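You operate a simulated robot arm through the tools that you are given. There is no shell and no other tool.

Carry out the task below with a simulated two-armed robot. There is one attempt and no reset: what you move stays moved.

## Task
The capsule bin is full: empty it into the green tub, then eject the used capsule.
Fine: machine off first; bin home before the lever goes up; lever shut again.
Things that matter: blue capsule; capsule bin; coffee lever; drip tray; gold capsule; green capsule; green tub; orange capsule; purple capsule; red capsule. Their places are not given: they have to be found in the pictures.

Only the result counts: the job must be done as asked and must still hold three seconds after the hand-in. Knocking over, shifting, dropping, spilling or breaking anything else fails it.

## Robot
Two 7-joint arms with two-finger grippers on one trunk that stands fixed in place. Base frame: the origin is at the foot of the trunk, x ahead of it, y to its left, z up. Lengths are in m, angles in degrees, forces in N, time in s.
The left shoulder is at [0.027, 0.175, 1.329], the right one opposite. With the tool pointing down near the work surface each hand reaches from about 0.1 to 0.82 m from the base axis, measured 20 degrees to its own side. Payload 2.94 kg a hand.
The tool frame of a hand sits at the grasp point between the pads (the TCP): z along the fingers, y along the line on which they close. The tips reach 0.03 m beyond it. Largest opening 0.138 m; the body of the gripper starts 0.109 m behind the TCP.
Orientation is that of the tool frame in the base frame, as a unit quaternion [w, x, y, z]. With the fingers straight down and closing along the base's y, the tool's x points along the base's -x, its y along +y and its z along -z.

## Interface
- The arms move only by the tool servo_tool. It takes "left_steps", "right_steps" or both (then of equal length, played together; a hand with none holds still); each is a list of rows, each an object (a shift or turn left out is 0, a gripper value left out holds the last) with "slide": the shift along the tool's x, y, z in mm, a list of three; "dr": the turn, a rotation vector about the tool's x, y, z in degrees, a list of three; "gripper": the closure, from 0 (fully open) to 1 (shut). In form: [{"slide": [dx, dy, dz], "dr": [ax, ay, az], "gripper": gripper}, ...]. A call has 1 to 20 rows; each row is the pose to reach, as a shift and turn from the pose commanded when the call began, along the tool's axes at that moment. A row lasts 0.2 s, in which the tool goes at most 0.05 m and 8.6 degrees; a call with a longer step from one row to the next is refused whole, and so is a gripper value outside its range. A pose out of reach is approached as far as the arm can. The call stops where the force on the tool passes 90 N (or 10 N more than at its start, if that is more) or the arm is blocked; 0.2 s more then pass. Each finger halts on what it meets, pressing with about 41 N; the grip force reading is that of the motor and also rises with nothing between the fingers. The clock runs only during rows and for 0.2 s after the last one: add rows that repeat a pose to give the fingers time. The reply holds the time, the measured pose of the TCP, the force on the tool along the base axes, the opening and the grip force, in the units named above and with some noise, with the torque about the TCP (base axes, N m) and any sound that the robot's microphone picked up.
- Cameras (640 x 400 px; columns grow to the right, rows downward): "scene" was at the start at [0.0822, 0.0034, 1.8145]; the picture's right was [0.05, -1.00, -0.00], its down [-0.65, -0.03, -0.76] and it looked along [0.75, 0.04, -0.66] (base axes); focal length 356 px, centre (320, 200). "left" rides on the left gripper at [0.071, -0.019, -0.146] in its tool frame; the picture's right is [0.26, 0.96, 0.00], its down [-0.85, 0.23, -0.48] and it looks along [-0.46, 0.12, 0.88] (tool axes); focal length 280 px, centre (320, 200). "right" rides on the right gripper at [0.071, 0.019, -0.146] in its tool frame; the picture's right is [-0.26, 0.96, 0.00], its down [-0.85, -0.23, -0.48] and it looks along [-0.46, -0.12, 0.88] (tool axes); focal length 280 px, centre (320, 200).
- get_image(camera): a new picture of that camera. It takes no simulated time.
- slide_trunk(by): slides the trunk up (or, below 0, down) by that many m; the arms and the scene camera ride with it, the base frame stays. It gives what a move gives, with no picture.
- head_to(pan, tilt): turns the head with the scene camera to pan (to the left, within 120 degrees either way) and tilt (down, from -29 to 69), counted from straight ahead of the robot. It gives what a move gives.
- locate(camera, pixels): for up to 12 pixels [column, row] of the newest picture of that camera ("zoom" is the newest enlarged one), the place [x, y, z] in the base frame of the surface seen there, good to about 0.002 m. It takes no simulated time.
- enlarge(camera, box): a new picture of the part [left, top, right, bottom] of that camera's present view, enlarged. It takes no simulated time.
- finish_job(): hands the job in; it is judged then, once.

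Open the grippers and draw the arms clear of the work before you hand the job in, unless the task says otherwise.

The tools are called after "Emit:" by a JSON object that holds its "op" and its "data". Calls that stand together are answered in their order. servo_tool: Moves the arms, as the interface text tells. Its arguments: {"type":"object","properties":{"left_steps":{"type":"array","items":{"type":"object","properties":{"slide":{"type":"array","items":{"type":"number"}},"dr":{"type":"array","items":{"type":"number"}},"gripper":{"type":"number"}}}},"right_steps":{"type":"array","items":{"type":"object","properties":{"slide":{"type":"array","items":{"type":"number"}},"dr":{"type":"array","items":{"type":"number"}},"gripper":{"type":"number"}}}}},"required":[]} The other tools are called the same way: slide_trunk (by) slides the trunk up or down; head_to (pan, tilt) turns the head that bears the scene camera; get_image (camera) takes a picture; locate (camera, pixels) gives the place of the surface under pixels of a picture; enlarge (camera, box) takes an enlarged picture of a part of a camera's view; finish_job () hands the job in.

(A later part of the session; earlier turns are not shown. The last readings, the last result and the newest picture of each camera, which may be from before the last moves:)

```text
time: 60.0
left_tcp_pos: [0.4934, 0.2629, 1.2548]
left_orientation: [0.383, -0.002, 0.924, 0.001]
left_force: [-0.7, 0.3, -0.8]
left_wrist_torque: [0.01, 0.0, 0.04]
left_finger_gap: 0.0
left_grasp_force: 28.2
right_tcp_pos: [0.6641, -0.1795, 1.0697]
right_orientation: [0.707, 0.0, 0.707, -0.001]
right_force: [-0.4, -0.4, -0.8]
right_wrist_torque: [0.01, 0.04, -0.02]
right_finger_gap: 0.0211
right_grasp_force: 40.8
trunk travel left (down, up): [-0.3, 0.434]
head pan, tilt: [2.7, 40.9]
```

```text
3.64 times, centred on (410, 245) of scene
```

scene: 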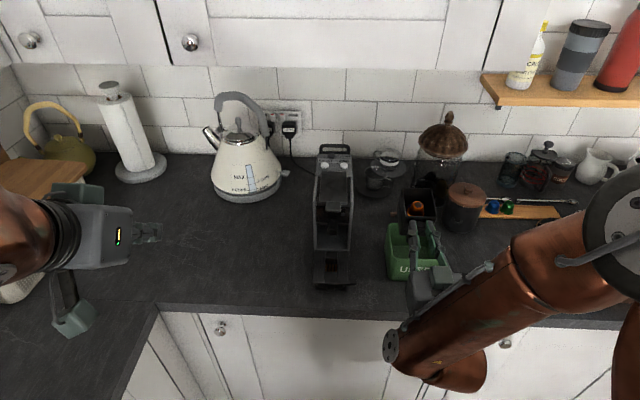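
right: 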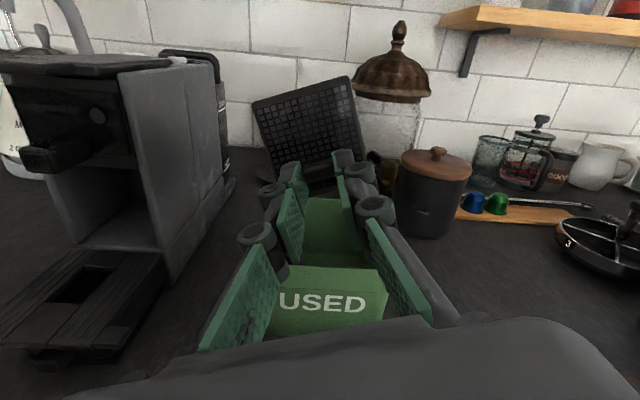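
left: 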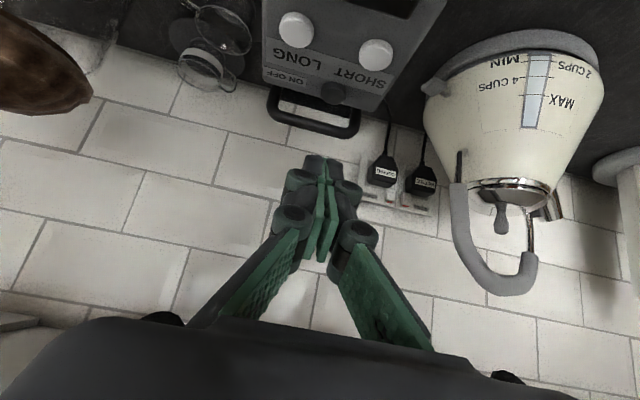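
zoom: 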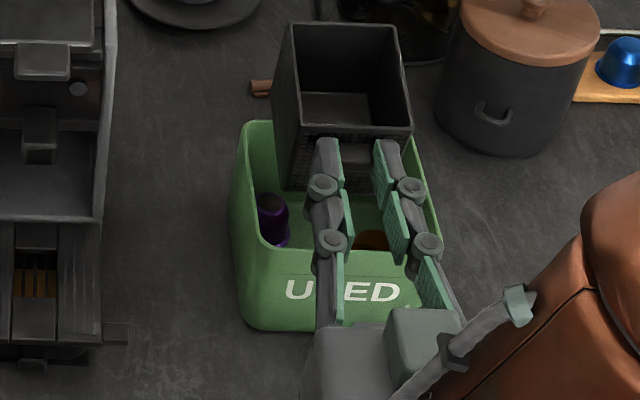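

The bin looks empty as far as I can see, but its front part is hidden. I lift it a bit and tilt it toward the camera to see the whole floor.

Emit:
{"op": "servo_tool", "data": {"right_steps": [{"slide": [-10, 0, 0], "dr": [0, -5, 0]}, {"slide": [-20, 0, 0], "dr": [0, -10, 0]}, {"slide": [-30, 0, 0], "dr": [0, -15, 0]}, {"slide": [-40, 0, 0], "dr": [0, -20, 0]}, {"slide": [-50, 0, 0], "dr": [0, -25, 0]}]}}

Emit:
{"op": "enlarge", "data": {"camera": "scene", "box": [360, 170, 460, 280]}}

```text
time: 61.2
left_tcp_pos: [0.4937, 0.263, 1.2538]
left_orientation: [0.383, -0.002, 0.924, 0.002]
left_force: [-0.1, 0.9, -0.2]
left_wrist_torque: [0.0, 0.03, 0.0]
left_finger_gap: 0.0
left_grasp_force: 28.2
right_tcp_pos: [0.6536, -0.1502, 1.1225]
right_orientation: [0.843, 0.006, 0.539, -0.003]
right_force: [0.6, -0.6, -0.7]
right_wrist_torque: [-0.02, 0.02, -0.02]
right_finger_gap: 0.021
right_grasp_force: 41.2
right hand out of reach, approached as far as the arm can: row 1, 2, 3, 4, 5
trunk travel left (down, up): [-0.3, 0.434]
head pan, tilt: [2.7, 40.9]
```

```text
3.64 times, centred on (410, 225) of scene
```

zoom: 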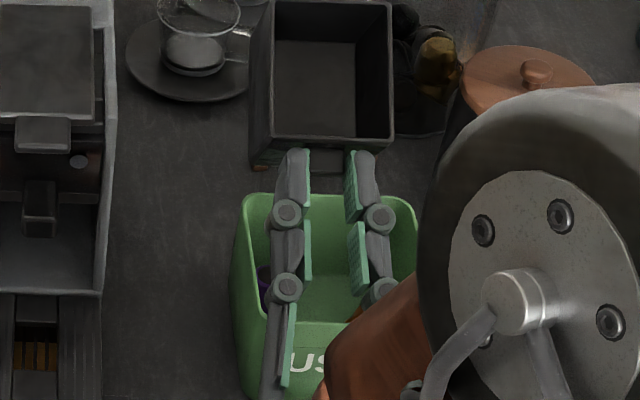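

The whole floor is visible: the bin is empty. I tilt back to level with the fingers horizontal.

Emit:
{"op": "servo_tool", "data": {"right_steps": [{"slide": [4.6, -4, -0.6], "dr": [0, 5, 0]}, {"slide": [9.2, -8, -1.2], "dr": [0, 10, 0]}, {"slide": [13.8, -12, -1.8], "dr": [0, 15, 0]}, {"slide": [18.4, -16, -2.4], "dr": [0, 20, 0]}, {"slide": [23, -20, -3], "dr": [0, 25, 0]}]}}

Emit:
{"op": "get_image", "data": {"camera": "scene"}}

```text
time: 62.4
left_tcp_pos: [0.4935, 0.2622, 1.2553]
left_orientation: [0.383, 0.0, 0.924, 0.001]
left_force: [-1.0, 0.6, -1.0]
left_wrist_torque: [0.02, 0.03, 0.01]
left_finger_gap: 0.0
left_grasp_force: 28.5
right_tcp_pos: [0.6584, -0.171, 1.1]
right_orientation: [0.706, 0.001, 0.708, 0.0]
right_force: [-0.6, -0.2, 0.3]
right_wrist_torque: [0.02, 0.05, 0.0]
right_finger_gap: 0.0209
right_grasp_force: 40.8
trunk travel left (down, up): [-0.3, 0.434]
head pan, tilt: [2.7, 40.9]
```

```text
taken
```

scene: 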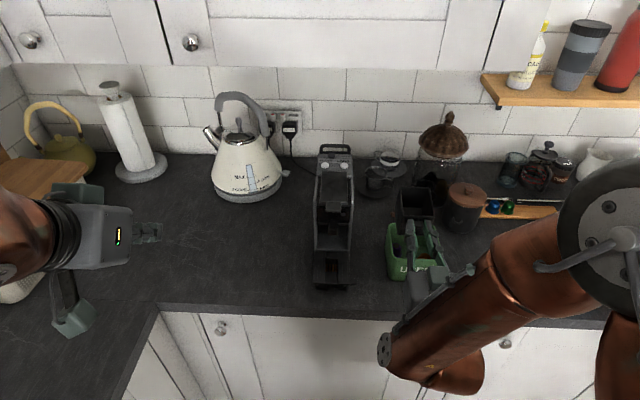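

The bin is level again. I carry it back along the same way: diagonally back from the tub, then left to stand in front of the machine.

Emit:
{"op": "servo_tool", "data": {"right_steps": [{"slide": [0, 13, -20], "dr": [0, 2, 0]}, {"slide": [0, 26, -40], "dr": [0, 4, 0]}, {"slide": [1, 39, -60], "dr": [0, 6, 0]}, {"slide": [3, 52, -80], "dr": [0, 8, 0]}, {"slide": [5, 66, -100], "dr": [0, 10, 0]}, {"slide": [8, 84, -100], "dr": [0, 10, 0]}, {"slide": [11, 102, -100], "dr": [0, 10, 0]}, {"slide": [14, 120, -100], "dr": [0, 10, 0]}, {"slide": [17, 138, -100], "dr": [0, 10, 0]}, {"slide": [20, 156, -100], "dr": [0, 10, 0]}, {"slide": [20, 174, -100], "dr": [0, 10, 0]}, {"slide": [20, 174, -100], "dr": [0, 10, 0]}]}}

Emit:
{"op": "get_image", "data": {"camera": "scene"}}

Emit:
{"op": "enlarge", "data": {"camera": "scene", "box": [300, 180, 370, 290]}}

Emit:
{"op": "enlarge", "data": {"camera": "scene", "box": [370, 205, 460, 295]}}

```text
time: 65.0
left_tcp_pos: [0.4937, 0.2622, 1.2537]
left_orientation: [0.383, 0.0, 0.924, 0.0]
left_force: [0.7, -0.3, 0.0]
left_wrist_torque: [0.01, 0.02, 0.0]
left_finger_gap: 0.0001
left_grasp_force: 28.0
right_tcp_pos: [0.5587, 0.0026, 1.0808]
right_orientation: [0.643, 0.001, 0.766, 0.0]
right_force: [0.5, 0.1, -0.6]
right_wrist_torque: [-0.01, 0.06, 0.01]
right_finger_gap: 0.0214
right_grasp_force: 40.9
trunk travel left (down, up): [-0.3, 0.434]
head pan, tilt: [2.7, 40.9]
```

```text
taken
```

scene: 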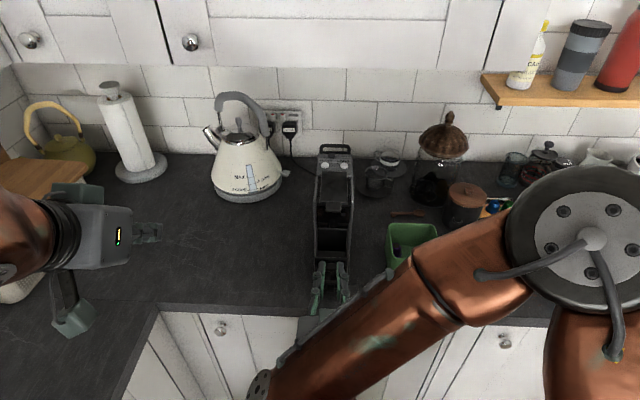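

```text
3.64 times, centred on (335, 235) of scene
```

zoom: 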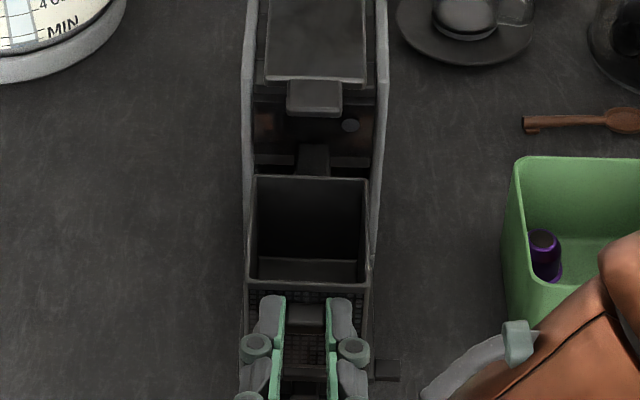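

```text
4.44 times, centred on (415, 250) of scene
```

zoom: 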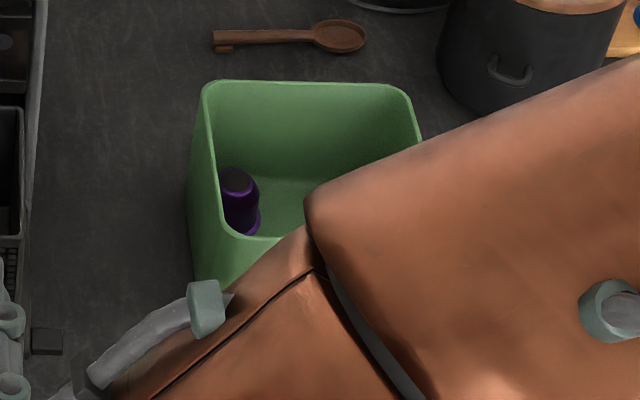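

The bin hangs in front of the machine. I locate its rims to check level and lateral alignment with the slot before inserting.

Emit:
{"op": "enlarge", "data": {"camera": "scene", "box": [310, 215, 360, 270]}}

Emit:
{"op": "locate", "data": {"camera": "zoom", "pixels": [[180, 108], [460, 110], [320, 106], [168, 325], [470, 325], [320, 322], [320, 280], [320, 200], [150, 60], [485, 60], [315, 80], [140, 200]]}}

Emit:
{"op": "locate", "data": {"camera": "scene", "pixels": [[430, 265], [480, 245], [400, 290], [350, 320], [560, 250]]}}

```text
7.27 times, centred on (335, 242) of scene
```

zoom: 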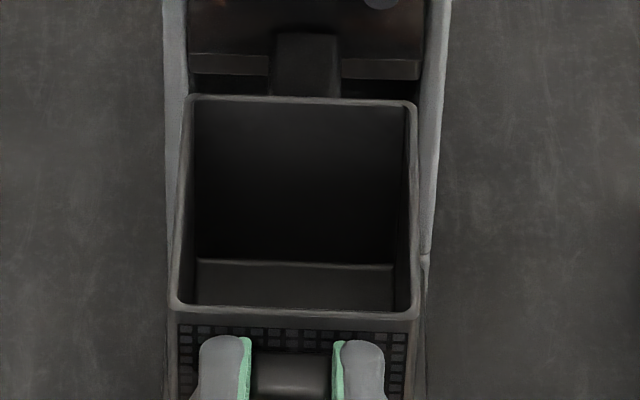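

```text
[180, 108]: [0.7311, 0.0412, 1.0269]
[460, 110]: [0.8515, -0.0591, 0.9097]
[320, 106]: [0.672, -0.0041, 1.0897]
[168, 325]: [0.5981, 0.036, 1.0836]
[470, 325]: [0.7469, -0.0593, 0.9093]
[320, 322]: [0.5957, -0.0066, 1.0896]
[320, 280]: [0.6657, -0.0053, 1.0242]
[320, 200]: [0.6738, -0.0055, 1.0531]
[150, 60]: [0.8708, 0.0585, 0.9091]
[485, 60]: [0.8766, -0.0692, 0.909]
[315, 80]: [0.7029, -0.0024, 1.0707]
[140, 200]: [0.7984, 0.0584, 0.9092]
```

```text
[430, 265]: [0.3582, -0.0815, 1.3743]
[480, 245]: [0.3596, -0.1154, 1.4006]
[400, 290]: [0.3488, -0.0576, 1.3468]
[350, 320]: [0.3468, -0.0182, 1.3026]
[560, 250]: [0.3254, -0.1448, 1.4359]
```

The bin is level and centred within a couple of mm. I measure the rim height more precisely, since the bin may have slipped slightly in the grip.

Emit:
{"op": "locate", "data": {"camera": "zoom", "pixels": [[220, 309], [260, 310], [300, 311], [340, 312], [380, 313], [220, 99], [260, 100], [300, 101], [340, 102], [380, 103], [182, 200], [415, 200]]}}

Emit:
{"op": "enlarge", "data": {"camera": "right", "box": [220, 80, 440, 240]}}

```text
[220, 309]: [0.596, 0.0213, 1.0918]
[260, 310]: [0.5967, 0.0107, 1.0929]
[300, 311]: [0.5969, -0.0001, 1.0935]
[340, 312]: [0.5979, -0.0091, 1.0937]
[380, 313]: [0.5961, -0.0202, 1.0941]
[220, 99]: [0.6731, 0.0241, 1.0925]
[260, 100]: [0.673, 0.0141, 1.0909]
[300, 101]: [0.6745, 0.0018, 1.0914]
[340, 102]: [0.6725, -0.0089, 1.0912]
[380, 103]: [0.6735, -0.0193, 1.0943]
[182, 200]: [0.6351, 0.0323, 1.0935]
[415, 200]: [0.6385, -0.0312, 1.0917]
```

```text
2.50 times, centred on (330, 160) of right
```

zoom: 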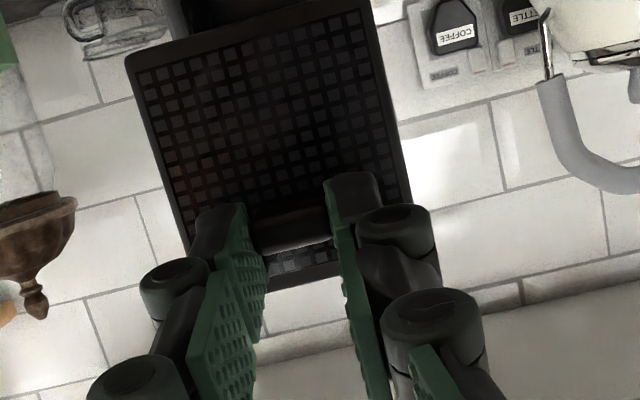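

No slip: the rim is at z 1.0925, exactly 12 mm above the TCP as before. I lower the bin to insertion height (2–3 mm above home level) in front of the slot.

Emit:
{"op": "servo_tool", "data": {"right_steps": [{"slide": [12, 0, 2.1]}, {"slide": [24, 0, 4.2]}, {"slide": [36, 0, 6.3]}, {"slide": [48, 0, 8.4]}, {"slide": [59.4, 0, 10.4]}, {"slide": [59.4, 0, 10.4]}]}}

Emit:
{"op": "enlarge", "data": {"camera": "scene", "box": [310, 215, 360, 270]}}

Emit:
{"op": "enlarge", "data": {"camera": "right", "box": [180, 20, 420, 200]}}

```text
time: 66.4
left_tcp_pos: [0.4936, 0.2614, 1.2545]
left_orientation: [0.383, -0.002, 0.924, 0.001]
left_force: [0.1, 0.4, 0.3]
left_wrist_torque: [0.03, 0.03, 0.01]
left_finger_gap: 0.0
left_grasp_force: 28.0
right_tcp_pos: [0.5612, 0.0039, 1.0194]
right_orientation: [0.643, 0.0, 0.766, 0.0]
right_force: [-0.2, 0.4, -0.4]
right_wrist_torque: [-0.02, 0.02, -0.01]
right_finger_gap: 0.021
right_grasp_force: 40.9
trunk travel left (down, up): [-0.3, 0.434]
head pan, tilt: [2.7, 40.9]
```

```text
7.27 times, centred on (335, 242) of scene
```

zoom: 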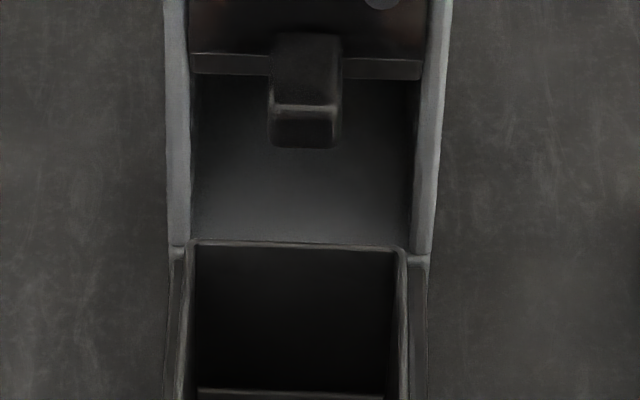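

```text
2.22 times, centred on (300, 110) of right
```

zoom: 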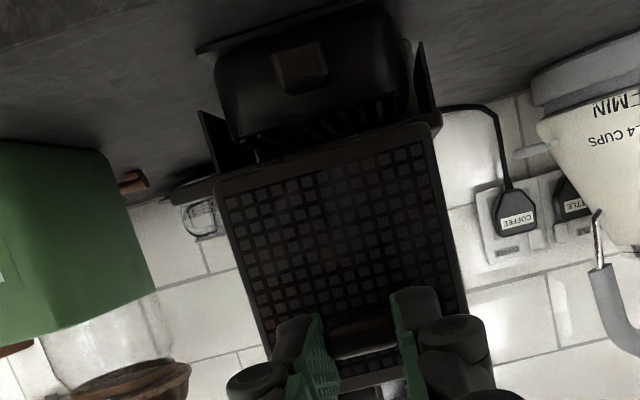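

The slot lies open ahead. I locate its floor and inner walls to verify alignment of the bin.

Emit:
{"op": "enlarge", "data": {"camera": "scene", "box": [310, 215, 360, 270]}}

Emit:
{"op": "locate", "data": {"camera": "zoom", "pixels": [[300, 230], [300, 180], [300, 160], [205, 200], [400, 200], [194, 170], [413, 170], [185, 230], [420, 230], [220, 244], [300, 245], [380, 250]]}}

```text
7.27 times, centred on (335, 242) of scene
```

zoom: 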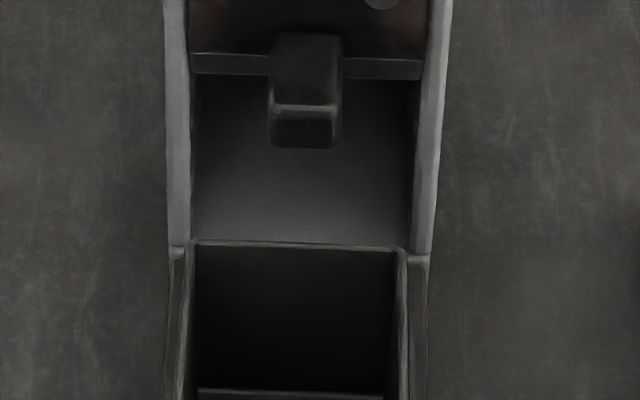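

```text
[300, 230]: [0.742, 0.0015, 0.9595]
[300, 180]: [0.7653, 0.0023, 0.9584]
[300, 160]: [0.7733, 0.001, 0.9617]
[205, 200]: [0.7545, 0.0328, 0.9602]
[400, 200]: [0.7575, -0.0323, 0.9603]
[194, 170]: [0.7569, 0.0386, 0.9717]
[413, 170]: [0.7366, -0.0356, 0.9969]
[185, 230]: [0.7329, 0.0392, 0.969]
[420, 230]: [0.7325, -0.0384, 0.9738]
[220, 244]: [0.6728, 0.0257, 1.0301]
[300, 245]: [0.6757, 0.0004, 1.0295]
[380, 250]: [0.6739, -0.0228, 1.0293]
```

Slot floor is at z 0.960 with walls at y ±0.0385; the bin is centred at y≈0.001–0.002. I raise 2 mm and push it in the first 75 mm, watching force.

Emit:
{"op": "servo_tool", "data": {"right_steps": [{"slide": [-2, -1, -0.4]}, {"slide": [-4.6, -1, 14.4]}, {"slide": [-7.2, -1, 29.2]}, {"slide": [-9.8, -1, 44]}, {"slide": [-12.4, -1, 58.8]}, {"slide": [-15, -1, 73.5]}, {"slide": [-15, -1, 73.5]}]}}

Emit:
{"op": "enlarge", "data": {"camera": "scene", "box": [310, 205, 360, 270]}}

```text
time: 68.0
left_tcp_pos: [0.4942, 0.2622, 1.2536]
left_orientation: [0.382, -0.002, 0.924, 0.002]
left_force: [0.6, -0.5, -0.8]
left_wrist_torque: [-0.02, 0.0, -0.01]
left_finger_gap: 0.0
left_grasp_force: 28.6
right_tcp_pos: [0.6357, 0.0047, 1.0222]
right_orientation: [0.642, -0.001, 0.766, 0.001]
right_force: [-1.2, -0.2, -0.8]
right_wrist_torque: [0.01, 0.03, 0.02]
right_finger_gap: 0.0212
right_grasp_force: 41.0
trunk travel left (down, up): [-0.3, 0.434]
head pan, tilt: [2.7, 40.9]
```

```text
6.15 times, centred on (335, 238) of scene
```

zoom: 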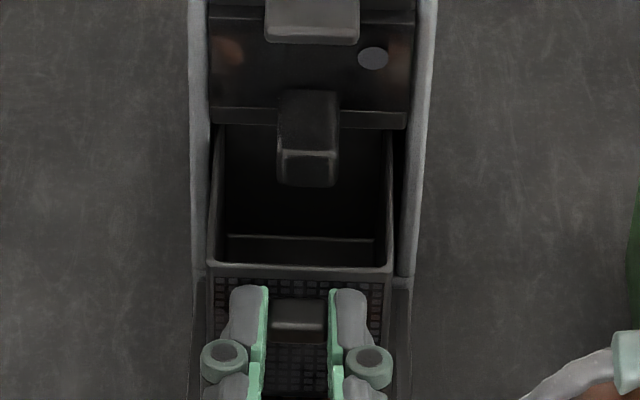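

The bin enters freely but looks 2–3 mm left of centre. I check its edges.

Emit:
{"op": "locate", "data": {"camera": "zoom", "pixels": [[240, 266], [300, 268], [360, 270], [210, 250], [388, 250], [214, 200], [387, 200], [390, 165], [218, 165], [199, 240], [415, 240], [300, 320]]}}

```text
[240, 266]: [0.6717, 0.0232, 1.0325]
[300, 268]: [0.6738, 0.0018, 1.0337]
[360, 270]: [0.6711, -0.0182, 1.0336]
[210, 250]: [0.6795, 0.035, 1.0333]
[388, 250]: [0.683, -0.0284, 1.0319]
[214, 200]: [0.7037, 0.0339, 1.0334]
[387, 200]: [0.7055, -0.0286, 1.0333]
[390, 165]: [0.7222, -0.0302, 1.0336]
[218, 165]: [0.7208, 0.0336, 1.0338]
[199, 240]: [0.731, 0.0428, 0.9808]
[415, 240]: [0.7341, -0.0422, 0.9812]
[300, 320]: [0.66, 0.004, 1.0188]
```

Bin centre is at y≈0.0025; I shift it 2 mm right and push in another 45 mm.

Emit:
{"op": "servo_tool", "data": {"right_steps": [{"slide": [0, -2, 0]}, {"slide": [-1.7, -2, 9.9]}, {"slide": [-3.5, -2, 19.7]}, {"slide": [-5.2, -2, 29.6]}, {"slide": [-6.9, -2, 39.4]}, {"slide": [-7.8, -2, 44.3]}, {"slide": [-7.8, -2, 44.3]}]}}

Emit:
{"op": "enlarge", "data": {"camera": "scene", "box": [310, 205, 360, 270]}}

```text
time: 69.6
left_tcp_pos: [0.4931, 0.2623, 1.2548]
left_orientation: [0.382, -0.001, 0.924, 0.002]
left_force: [-0.1, 0.9, 0.6]
left_wrist_torque: [0.03, -0.03, -0.01]
left_finger_gap: 0.0001
left_grasp_force: 28.4
right_tcp_pos: [0.6792, 0.0007, 1.0209]
right_orientation: [0.643, 0.0, 0.766, 0.001]
right_force: [0.8, 0.3, -0.6]
right_wrist_torque: [0.0, 0.05, -0.04]
right_finger_gap: 0.0211
right_grasp_force: 41.2
trunk travel left (down, up): [-0.3, 0.434]
head pan, tilt: [2.7, 40.9]
```

```text
6.15 times, centred on (335, 238) of scene
```

zoom: 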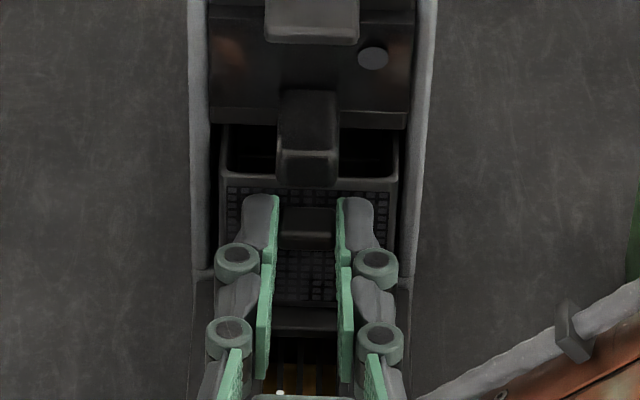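

The bin goes in smoothly. I push the remaining 18 mm in small steps and let it down the last 2 mm.

Emit:
{"op": "servo_tool", "data": {"right_steps": [{"slide": [-0.7, 0, 4]}, {"slide": [-1.4, 0, 8]}, {"slide": [-2.1, 0, 12]}, {"slide": [-2.7, 0, 15]}, {"slide": [-3, 0, 17]}, {"slide": [-1, 0, 17.9]}, {"slide": [-1, 0, 17.9]}]}}

Emit:
{"op": "enlarge", "data": {"camera": "scene", "box": [310, 205, 360, 270]}}

Emit:
{"op": "enlarge", "data": {"camera": "right", "box": [220, 80, 440, 240]}}

```text
time: 71.2
left_tcp_pos: [0.4943, 0.2622, 1.2545]
left_orientation: [0.382, -0.001, 0.924, 0.002]
left_force: [-0.5, 0.7, -0.4]
left_wrist_torque: [0.02, -0.02, 0.01]
left_finger_gap: 0.0002
left_grasp_force: 28.4
right_tcp_pos: [0.6963, -0.0006, 1.0205]
right_orientation: [0.643, 0.0, 0.766, 0.0]
right_force: [-0.6, 0.3, 2.0]
right_wrist_torque: [0.03, -0.35, 0.0]
right_finger_gap: 0.0209
right_grasp_force: 41.7
trunk travel left (down, up): [-0.3, 0.434]
head pan, tilt: [2.7, 40.9]
```

```text
6.15 times, centred on (335, 238) of scene
```

zoom: 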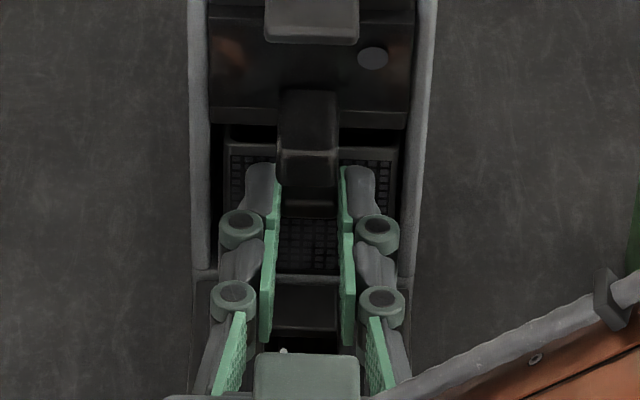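

```text
2.50 times, centred on (330, 160) of right
```

zoom: 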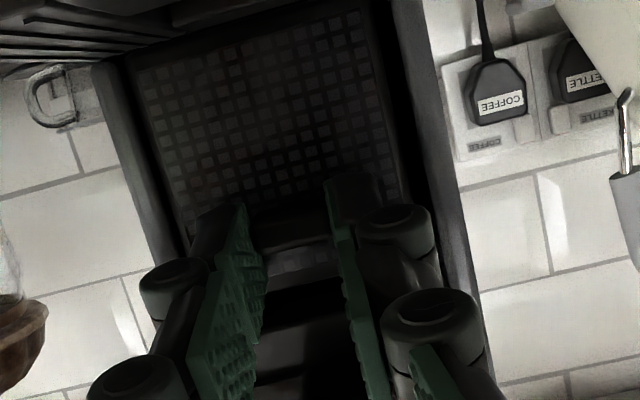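

The bin now rests on its floor (small reaction torque), TCP back at x 0.696 where I grasped it. I open the fingers a little and check the bin's face position.

Emit:
{"op": "servo_tool", "data": {"right_steps": [{"gripper": 0.72}, {"gripper": 0.72}, {"gripper": 0.72}, {"gripper": 0.72}]}}

Emit:
{"op": "servo_tool", "data": {"right_steps": [{"slide": [0.9, 0, -5]}, {"slide": [2.6, 0, -15]}, {"slide": [4.4, 0, -25]}, {"slide": [6.1, 0, -35]}, {"slide": [7.9, 0, -45]}, {"slide": [10.5, 0, -60]}, {"slide": [10.5, 0, -70]}]}}

Emit:
{"op": "get_image", "data": {"camera": "right"}}

Emit:
{"op": "enlarge", "data": {"camera": "right", "box": [255, 60, 395, 200]}}

```text
time: 72.2
left_tcp_pos: [0.4939, 0.263, 1.2538]
left_orientation: [0.382, -0.001, 0.924, 0.002]
left_force: [-0.2, -0.5, 0.4]
left_wrist_torque: [-0.01, -0.03, 0.01]
left_finger_gap: 0.0
left_grasp_force: 28.2
right_tcp_pos: [0.6962, 0.001, 1.0197]
right_orientation: [0.642, 0.0, 0.767, 0.001]
right_force: [-0.7, 0.1, 0.5]
right_wrist_torque: [0.03, -0.01, -0.03]
right_finger_gap: 0.0388
right_grasp_force: 0.1
trunk travel left (down, up): [-0.3, 0.434]
head pan, tilt: [2.7, 40.9]
```

```text
time: 73.8
left_tcp_pos: [0.4942, 0.2629, 1.2547]
left_orientation: [0.382, -0.001, 0.924, 0.001]
left_force: [0.2, -0.6, 0.6]
left_wrist_torque: [0.02, 0.0, -0.01]
left_finger_gap: 0.0
left_grasp_force: 28.3
right_tcp_pos: [0.6255, 0.001, 1.0206]
right_orientation: [0.643, 0.0, 0.766, 0.0]
right_force: [1.3, -0.2, 0.2]
right_wrist_torque: [0.0, 0.0, 0.0]
right_finger_gap: 0.0386
right_grasp_force: 0.0
trunk travel left (down, up): [-0.3, 0.434]
head pan, tilt: [2.7, 40.9]
```

```text
taken
```

right: 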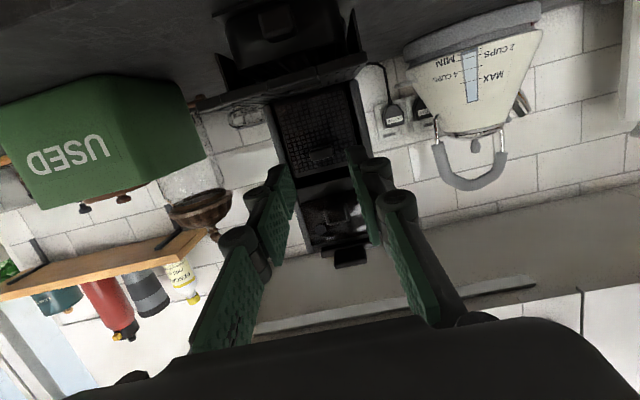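

```text
2.86 times, centred on (325, 130) of right
```

zoom: 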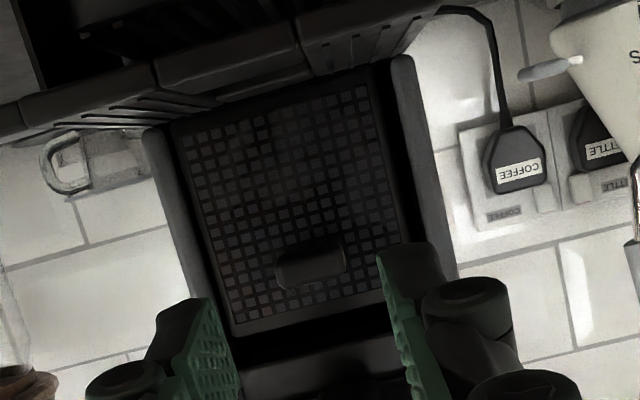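

The bin is back in. I measure its face and knob against the original values (knob front x≈0.713, mesh x≈0.733).

Emit:
{"op": "locate", "data": {"camera": "zoom", "pixels": [[310, 268], [280, 275], [342, 260], [310, 282], [200, 150], [360, 100], [235, 325], [385, 285], [260, 230], [350, 210], [160, 140], [400, 70]]}}

Emit:
{"op": "enlarge", "data": {"camera": "scene", "box": [310, 195, 360, 260]}}

```text
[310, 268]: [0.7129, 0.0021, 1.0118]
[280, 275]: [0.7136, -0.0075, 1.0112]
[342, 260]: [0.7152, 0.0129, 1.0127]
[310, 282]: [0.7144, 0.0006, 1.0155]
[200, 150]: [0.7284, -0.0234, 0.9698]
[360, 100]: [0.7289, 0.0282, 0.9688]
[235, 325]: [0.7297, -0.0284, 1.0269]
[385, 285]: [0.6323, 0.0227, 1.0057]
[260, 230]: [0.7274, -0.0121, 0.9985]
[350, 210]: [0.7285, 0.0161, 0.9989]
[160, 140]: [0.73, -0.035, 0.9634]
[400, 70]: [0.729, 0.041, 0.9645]
```

```text
6.15 times, centred on (335, 228) of scene
```

zoom: 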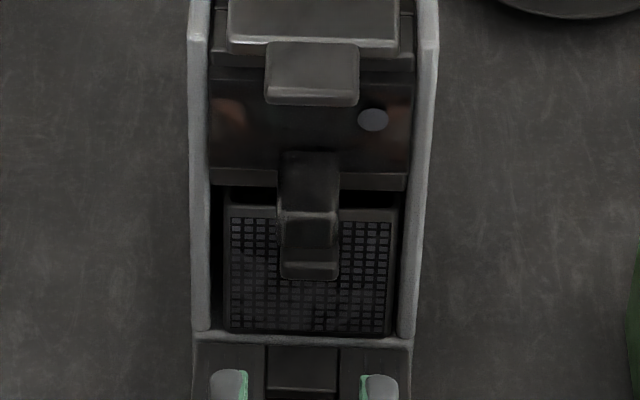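

The knob is back at x 0.713 and the bin is centred in its slot: it is home. Now I look at the lever's tab from below with the right camera.

Emit:
{"op": "enlarge", "data": {"camera": "right", "box": [290, 180, 400, 290]}}

Emit:
{"op": "locate", "data": {"camera": "zoom", "pixels": [[345, 255], [345, 275], [300, 280], [395, 260], [280, 250], [420, 225], [345, 235], [350, 290], [270, 190], [330, 150], [420, 150]]}}

```text
3.64 times, centred on (345, 235) of right
```

zoom: 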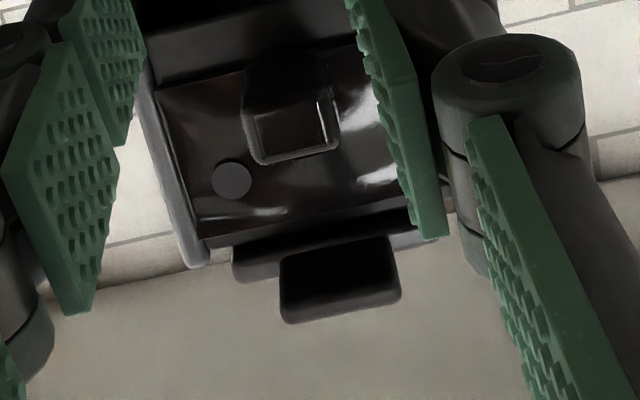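

```text
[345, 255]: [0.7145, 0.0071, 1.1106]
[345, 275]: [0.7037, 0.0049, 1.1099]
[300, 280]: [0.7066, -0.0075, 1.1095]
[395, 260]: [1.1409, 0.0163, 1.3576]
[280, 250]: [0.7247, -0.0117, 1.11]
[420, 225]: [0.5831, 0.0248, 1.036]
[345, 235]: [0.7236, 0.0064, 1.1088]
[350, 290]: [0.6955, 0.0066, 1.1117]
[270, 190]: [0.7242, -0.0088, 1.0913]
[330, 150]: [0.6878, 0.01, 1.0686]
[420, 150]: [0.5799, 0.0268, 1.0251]
```

The tab's underside is at z≈1.110 (x 0.696–0.724), with the spout top at 1.071 below it. I close the right fingers and bring them level with that gap, in front of the machine, to lift the lever from below.

Emit:
{"op": "servo_tool", "data": {"right_steps": [{"slide": [-17, 0, -12], "dr": [0, -2.5, 0], "gripper": 1}, {"slide": [-34, 0, -18], "dr": [0, -5, 0], "gripper": 1}, {"slide": [-51, 0, -21], "dr": [0, -7.5, 0], "gripper": 1}, {"slide": [-68, 0, -22.6], "dr": [0, -10, 0], "gripper": 1}, {"slide": [-68, 0, -22.6], "dr": [0, -10, 0], "gripper": 1}, {"slide": [-68, 0, -22.6], "dr": [0, -10, 0], "gripper": 1}]}}

Emit:
{"op": "get_image", "data": {"camera": "scene"}}

Emit:
{"op": "enlarge", "data": {"camera": "right", "box": [230, 100, 410, 260]}}

Emit:
{"op": "enlarge", "data": {"camera": "scene", "box": [290, 170, 380, 290]}}

```text
time: 75.2
left_tcp_pos: [0.4941, 0.2621, 1.2551]
left_orientation: [0.383, -0.001, 0.924, 0.001]
left_force: [-0.6, 0.0, 0.3]
left_wrist_torque: [-0.01, 0.02, 0.03]
left_finger_gap: 0.0001
left_grasp_force: 29.0
right_tcp_pos: [0.6166, 0.0028, 1.0908]
right_orientation: [0.707, 0.0, 0.707, -0.001]
right_force: [-0.4, 1.1, -0.7]
right_wrist_torque: [0.0, -0.04, 0.01]
right_finger_gap: 0.0
right_grasp_force: 28.1
trunk travel left (down, up): [-0.3, 0.434]
head pan, tilt: [2.7, 40.9]
```

```text
taken
```

scene: 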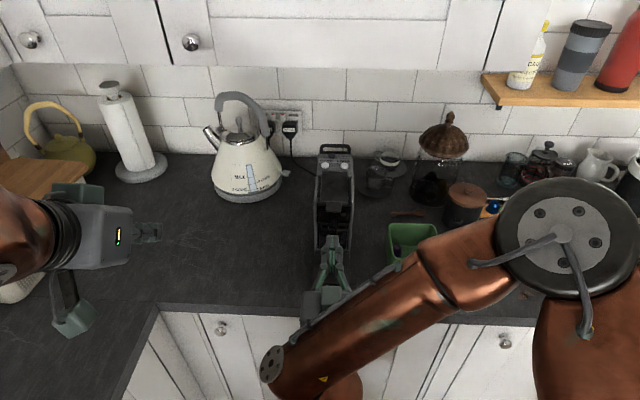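

```text
2.50 times, centred on (320, 180) of right
```

zoom: 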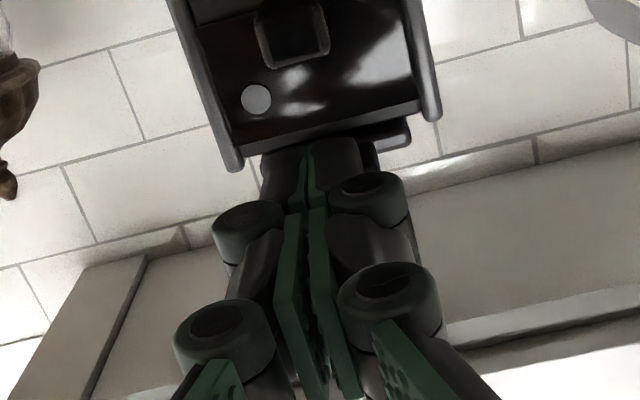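

```text
3.33 times, centred on (335, 230) of scene
```

zoom: 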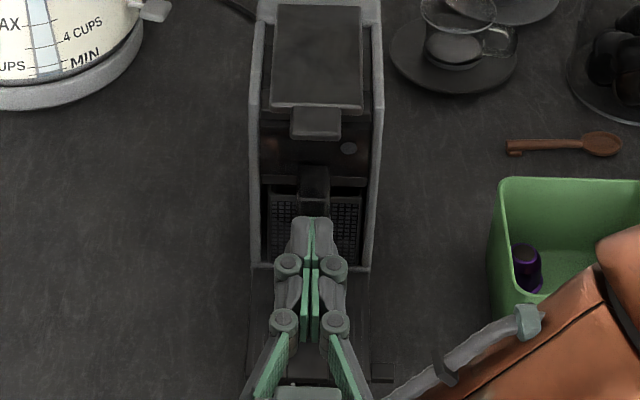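

Closed fingers stand ready in front. I measure the fingertip's top surface to judge the clearance.

Emit:
{"op": "locate", "data": {"camera": "zoom", "pixels": [[300, 225], [325, 225], [300, 245], [288, 262], [333, 264], [313, 170], [313, 185], [315, 200], [317, 125], [317, 110], [317, 95], [317, 20]]}}

```text
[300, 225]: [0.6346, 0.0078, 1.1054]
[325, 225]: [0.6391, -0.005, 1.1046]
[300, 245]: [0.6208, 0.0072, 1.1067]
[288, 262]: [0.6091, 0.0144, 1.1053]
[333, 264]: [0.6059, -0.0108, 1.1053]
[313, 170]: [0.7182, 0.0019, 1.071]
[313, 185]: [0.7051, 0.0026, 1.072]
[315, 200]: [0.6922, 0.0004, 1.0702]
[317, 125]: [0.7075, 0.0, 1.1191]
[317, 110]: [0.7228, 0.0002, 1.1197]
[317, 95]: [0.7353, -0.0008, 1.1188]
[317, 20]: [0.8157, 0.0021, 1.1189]
```

Finger spans z 1.076–1.105; tab underside 1.110, spout top 1.071. I slide the fingers forward 66 mm into that gap, under the tab.

Emit:
{"op": "servo_tool", "data": {"right_steps": [{"slide": [1.5, -2, 11]}, {"slide": [1.5, -2, 22]}, {"slide": [1.5, -2, 33]}, {"slide": [1.5, -2, 44]}, {"slide": [1.5, -2, 55]}, {"slide": [1.5, -2, 66]}, {"slide": [1.5, -2, 66]}]}}

Emit:
{"op": "enlarge", "data": {"camera": "scene", "box": [300, 170, 370, 260]}}

Emit:
{"op": "enlarge", "data": {"camera": "right", "box": [230, 60, 410, 220]}}

```text
time: 76.8
left_tcp_pos: [0.4928, 0.262, 1.2546]
left_orientation: [0.383, -0.001, 0.924, 0.002]
left_force: [0.5, 0.6, -0.1]
left_wrist_torque: [0.03, 0.03, -0.03]
left_finger_gap: 0.0
left_grasp_force: 28.0
right_tcp_pos: [0.682, -0.0015, 1.0913]
right_orientation: [0.707, -0.001, 0.707, 0.0]
right_force: [0.0, 0.4, -0.7]
right_wrist_torque: [0.04, 0.0, 0.0]
right_finger_gap: 0.0
right_grasp_force: 28.4
trunk travel left (down, up): [-0.3, 0.434]
head pan, tilt: [2.7, 40.9]
```

```text
4.44 times, centred on (335, 215) of scene
```

zoom: 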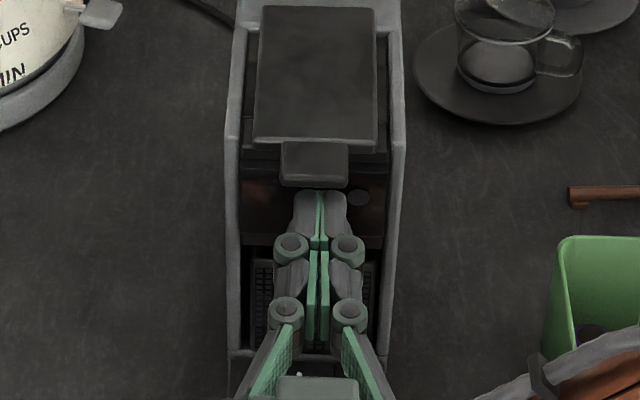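

```text
2.50 times, centred on (320, 140) of right
```

zoom: 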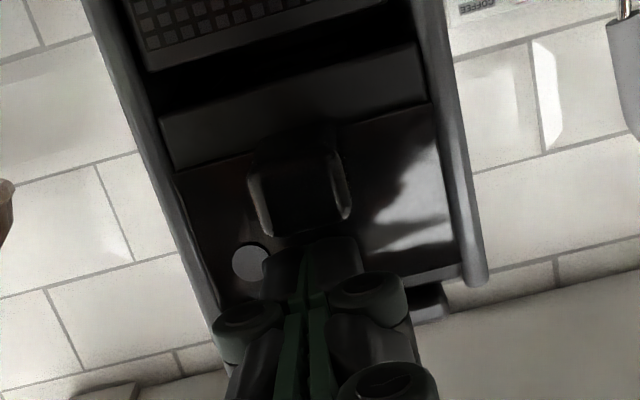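

The fingertips are under the tab with no contact yet. I lift 15 mm slowly and see whether the lever rises.

Emit:
{"op": "servo_tool", "data": {"right_steps": [{"slide": [-3, 0, 0]}, {"slide": [-6, 0, 0]}, {"slide": [-9, 0, 0]}, {"slide": [-12, 0, 0]}, {"slide": [-15, 0, 0]}]}}

Emit:
{"op": "enlarge", "data": {"camera": "scene", "box": [300, 150, 370, 240]}}

```text
time: 78.0
left_tcp_pos: [0.4937, 0.2624, 1.2547]
left_orientation: [0.383, -0.002, 0.924, 0.001]
left_force: [-0.3, -1.1, 0.0]
left_wrist_torque: [0.03, 0.0, 0.0]
left_finger_gap: 0.0003
left_grasp_force: 28.5
right_tcp_pos: [0.6817, -0.0022, 1.1058]
right_orientation: [0.707, 0.001, 0.707, -0.001]
right_force: [0.2, 0.3, -1.0]
right_wrist_torque: [0.0, 0.02, 0.0]
right_finger_gap: 0.0
right_grasp_force: 28.4
trunk travel left (down, up): [-0.3, 0.434]
head pan, tilt: [2.7, 40.9]
```

```text
4.44 times, centred on (335, 195) of scene
```

zoom: 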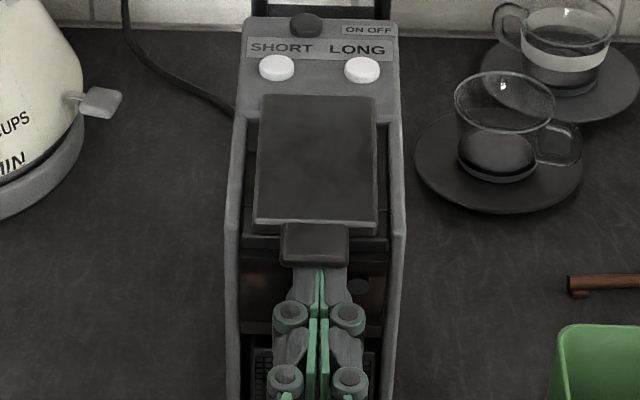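

The fingertip top is now ~10 mm above the tab's old underside, with no noticeable force. I check that the plate is actually rotating.

Emit:
{"op": "locate", "data": {"camera": "zoom", "pixels": [[315, 255], [315, 230], [315, 210], [315, 180], [315, 150], [315, 120], [315, 102], [260, 150], [315, 90]]}}

```text
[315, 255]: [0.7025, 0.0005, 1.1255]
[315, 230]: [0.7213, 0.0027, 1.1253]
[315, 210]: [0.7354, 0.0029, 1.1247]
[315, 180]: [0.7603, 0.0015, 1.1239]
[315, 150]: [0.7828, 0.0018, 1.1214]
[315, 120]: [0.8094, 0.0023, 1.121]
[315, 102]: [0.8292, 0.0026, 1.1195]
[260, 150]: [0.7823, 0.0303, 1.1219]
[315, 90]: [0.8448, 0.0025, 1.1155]
```

The plate rotates about a hinge near x≈0.832, z≈1.115 (front now 1.1255). I follow the arc upward to about 30°.

Emit:
{"op": "servo_tool", "data": {"right_steps": [{"slide": [-8, 0, 1]}, {"slide": [-16, 0, 2.3]}, {"slide": [-26, 0, 5.5]}, {"slide": [-35.6, 0, 9.3]}, {"slide": [-44.5, 0, 14.5]}, {"slide": [-52.7, 0, 20.7]}, {"slide": [-52.7, 0, 20.7]}]}}

Emit:
{"op": "enlarge", "data": {"camera": "scene", "box": [290, 130, 380, 240]}}

```text
time: 79.6
left_tcp_pos: [0.4941, 0.2625, 1.2536]
left_orientation: [0.383, -0.001, 0.924, 0.002]
left_force: [0.1, -0.7, 0.4]
left_wrist_torque: [0.0, -0.03, -0.01]
left_finger_gap: 0.0
left_grasp_force: 28.5
right_tcp_pos: [0.7032, -0.0028, 1.158]
right_orientation: [0.707, 0.0, 0.707, 0.0]
right_force: [-0.3, 0.2, -0.4]
right_wrist_torque: [0.0, 0.01, -0.03]
right_finger_gap: 0.006
right_grasp_force: 28.6
trunk travel left (down, up): [-0.3, 0.434]
head pan, tilt: [2.7, 40.9]
```

```text
3.64 times, centred on (335, 185) of scene
```

zoom: 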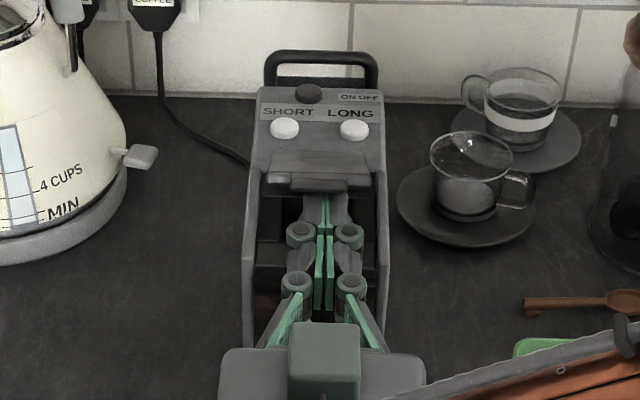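

The lever follows (plate now seen nearly edge-on at zoom (317,180)). I continue along the arc to about 60°.

Emit:
{"op": "servo_tool", "data": {"right_steps": [{"slide": [-7.5, 0, 6.5]}, {"slide": [-14.5, 0, 13.8]}, {"slide": [-21, 0, 21]}, {"slide": [-26.8, 0, 28.9]}, {"slide": [-32.5, 0, 36.5]}, {"slide": [-37.8, 0, 44.6]}, {"slide": [-37.8, 0, 44.6]}]}}

Emit:
{"op": "enlarge", "data": {"camera": "scene", "box": [290, 100, 380, 240]}}

```text
time: 81.2
left_tcp_pos: [0.4937, 0.2639, 1.2535]
left_orientation: [0.383, -0.001, 0.924, 0.001]
left_force: [-0.7, 0.0, -0.4]
left_wrist_torque: [0.0, -0.03, 0.01]
left_finger_gap: 0.0
left_grasp_force: 28.8
right_tcp_pos: [0.7482, -0.0027, 1.1957]
right_orientation: [0.707, 0.001, 0.707, 0.0]
right_force: [-0.4, -0.8, 0.0]
right_wrist_torque: [0.01, -0.01, 0.01]
right_finger_gap: 0.006
right_grasp_force: 28.6
trunk travel left (down, up): [-0.3, 0.434]
head pan, tilt: [2.7, 40.9]
```

```text
2.86 times, centred on (335, 170) of scene
```

zoom: 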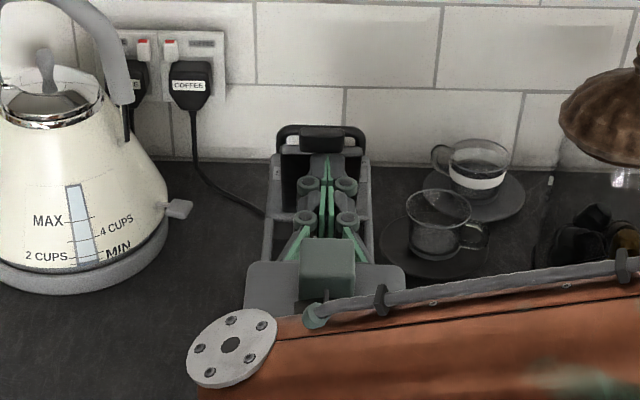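

The lever is at about 60°. I look for any change and push on gently to about 80°, watching the force for its stop.

Emit:
{"op": "servo_tool", "data": {"right_steps": [{"slide": [-4, 0, 8]}, {"slide": [-8, 0, 16.5]}, {"slide": [-11.6, 0, 25.3]}, {"slide": [-13.2, 0, 31]}, {"slide": [-14.2, 0, 37]}, {"slide": [-14.2, 0, 37]}]}}

Emit:
{"op": "enlarge", "data": {"camera": "scene", "box": [290, 100, 380, 240]}}

Emit:
{"op": "enlarge", "data": {"camera": "right", "box": [200, 0, 440, 200]}}

```text
time: 82.6
left_tcp_pos: [0.4937, 0.2627, 1.2542]
left_orientation: [0.383, -0.001, 0.924, 0.001]
left_force: [0.7, -0.4, 0.3]
left_wrist_torque: [-0.01, -0.01, 0.04]
left_finger_gap: 0.0
left_grasp_force: 28.2
right_tcp_pos: [0.7837, -0.0023, 1.2098]
right_orientation: [0.707, 0.0, 0.707, 0.0]
right_force: [0.0, 0.2, 0.1]
right_wrist_torque: [0.01, -0.03, 0.0]
right_finger_gap: 0.0
right_grasp_force: 28.0
trunk travel left (down, up): [-0.3, 0.434]
head pan, tilt: [2.7, 40.9]
```

```text
2.86 times, centred on (335, 170) of scene
```

zoom: 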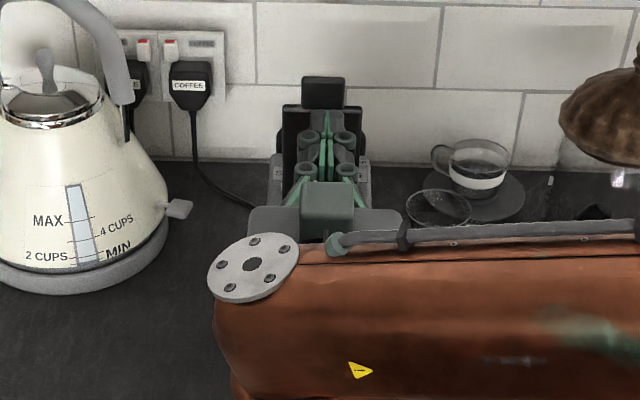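

```text
2.00 times, centred on (320, 100) of right
```

zoom: 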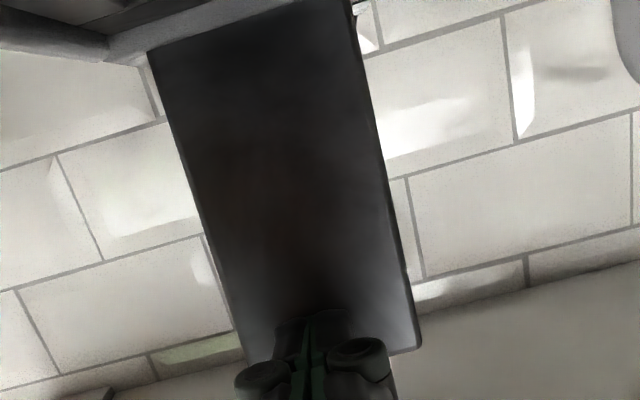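

The lever stands nearly upright now (tab at zoom (322,92)). I measure its angle and peek into the machine.

Emit:
{"op": "locate", "data": {"camera": "zoom", "pixels": [[260, 200], [300, 250]]}}

Emit:
{"op": "enlarge", "data": {"camera": "scene", "box": [300, 115, 370, 180]}}

Emit:
{"op": "locate", "data": {"camera": "zoom", "pixels": [[290, 75], [290, 110], [250, 130], [370, 130], [245, 180], [375, 180], [240, 230], [290, 60], [200, 260], [400, 260]]}}

```text
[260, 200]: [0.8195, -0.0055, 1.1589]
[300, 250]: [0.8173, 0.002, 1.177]
```

```text
6.15 times, centred on (335, 148) of scene
```

zoom: 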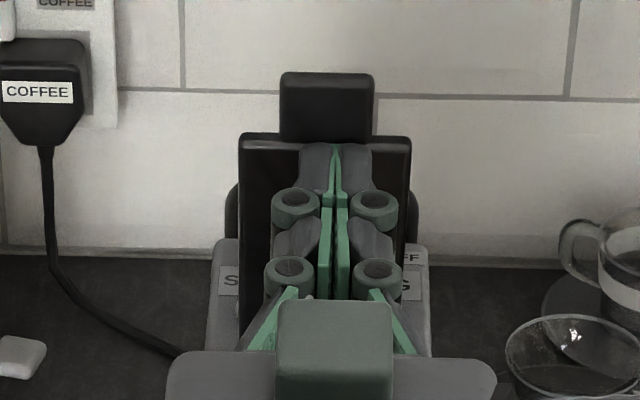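

```text
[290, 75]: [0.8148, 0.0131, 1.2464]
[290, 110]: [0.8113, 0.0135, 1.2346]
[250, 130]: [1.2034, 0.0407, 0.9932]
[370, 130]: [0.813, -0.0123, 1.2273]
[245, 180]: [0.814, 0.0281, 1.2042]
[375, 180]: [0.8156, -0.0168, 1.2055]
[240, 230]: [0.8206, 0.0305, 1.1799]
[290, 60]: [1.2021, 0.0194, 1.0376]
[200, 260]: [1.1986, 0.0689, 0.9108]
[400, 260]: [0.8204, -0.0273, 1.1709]
```

The lever stands at about 80°. I back the hand away slowly to see whether it stays up and to look at the opened head.

Emit:
{"op": "servo_tool", "data": {"right_steps": [{"slide": [0, 0, -10]}, {"slide": [0, 0, -20]}, {"slide": [0, 0, -35]}, {"slide": [-5, 0, -55]}, {"slide": [-10, 0, -80]}, {"slide": [-15, 0, -110]}, {"slide": [-15, 0, -140]}]}}

Emit:
{"op": "get_image", "data": {"camera": "scene"}}

Emit:
{"op": "enlarge", "data": {"camera": "scene", "box": [290, 110, 380, 240]}}

Emit:
{"op": "get_image", "data": {"camera": "right"}}

```text
time: 84.2
left_tcp_pos: [0.4936, 0.2645, 1.2541]
left_orientation: [0.383, -0.001, 0.924, 0.001]
left_force: [-0.1, 0.8, 0.4]
left_wrist_torque: [-0.03, -0.01, 0.02]
left_finger_gap: 0.0
left_grasp_force: 28.4
right_tcp_pos: [0.6424, -0.0012, 1.2273]
right_orientation: [0.707, 0.0, 0.707, 0.0]
right_force: [0.3, 1.0, 0.1]
right_wrist_torque: [0.01, 0.01, 0.0]
right_finger_gap: 0.0002
right_grasp_force: 28.4
trunk travel left (down, up): [-0.3, 0.434]
head pan, tilt: [2.7, 40.9]
```

```text
taken
```

scene: 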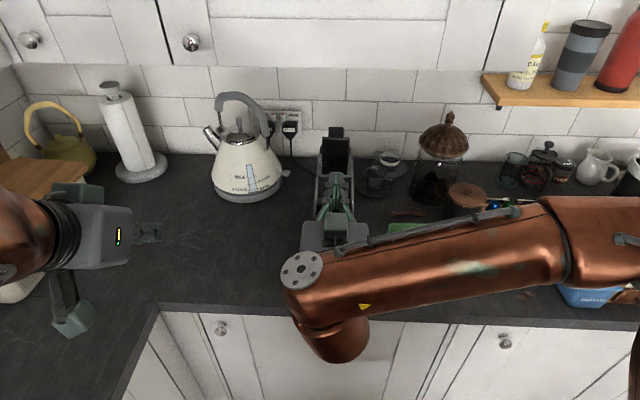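

```text
3.08 times, centred on (335, 175) of scene
```

zoom: 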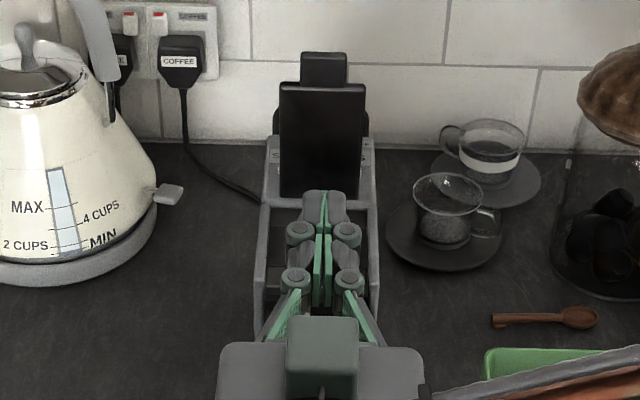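

```text
taken
```

right: 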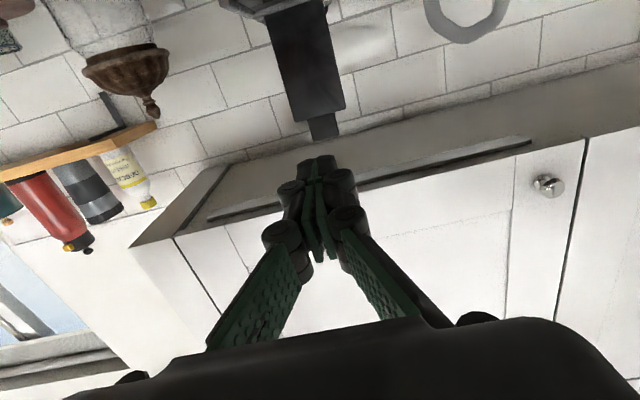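

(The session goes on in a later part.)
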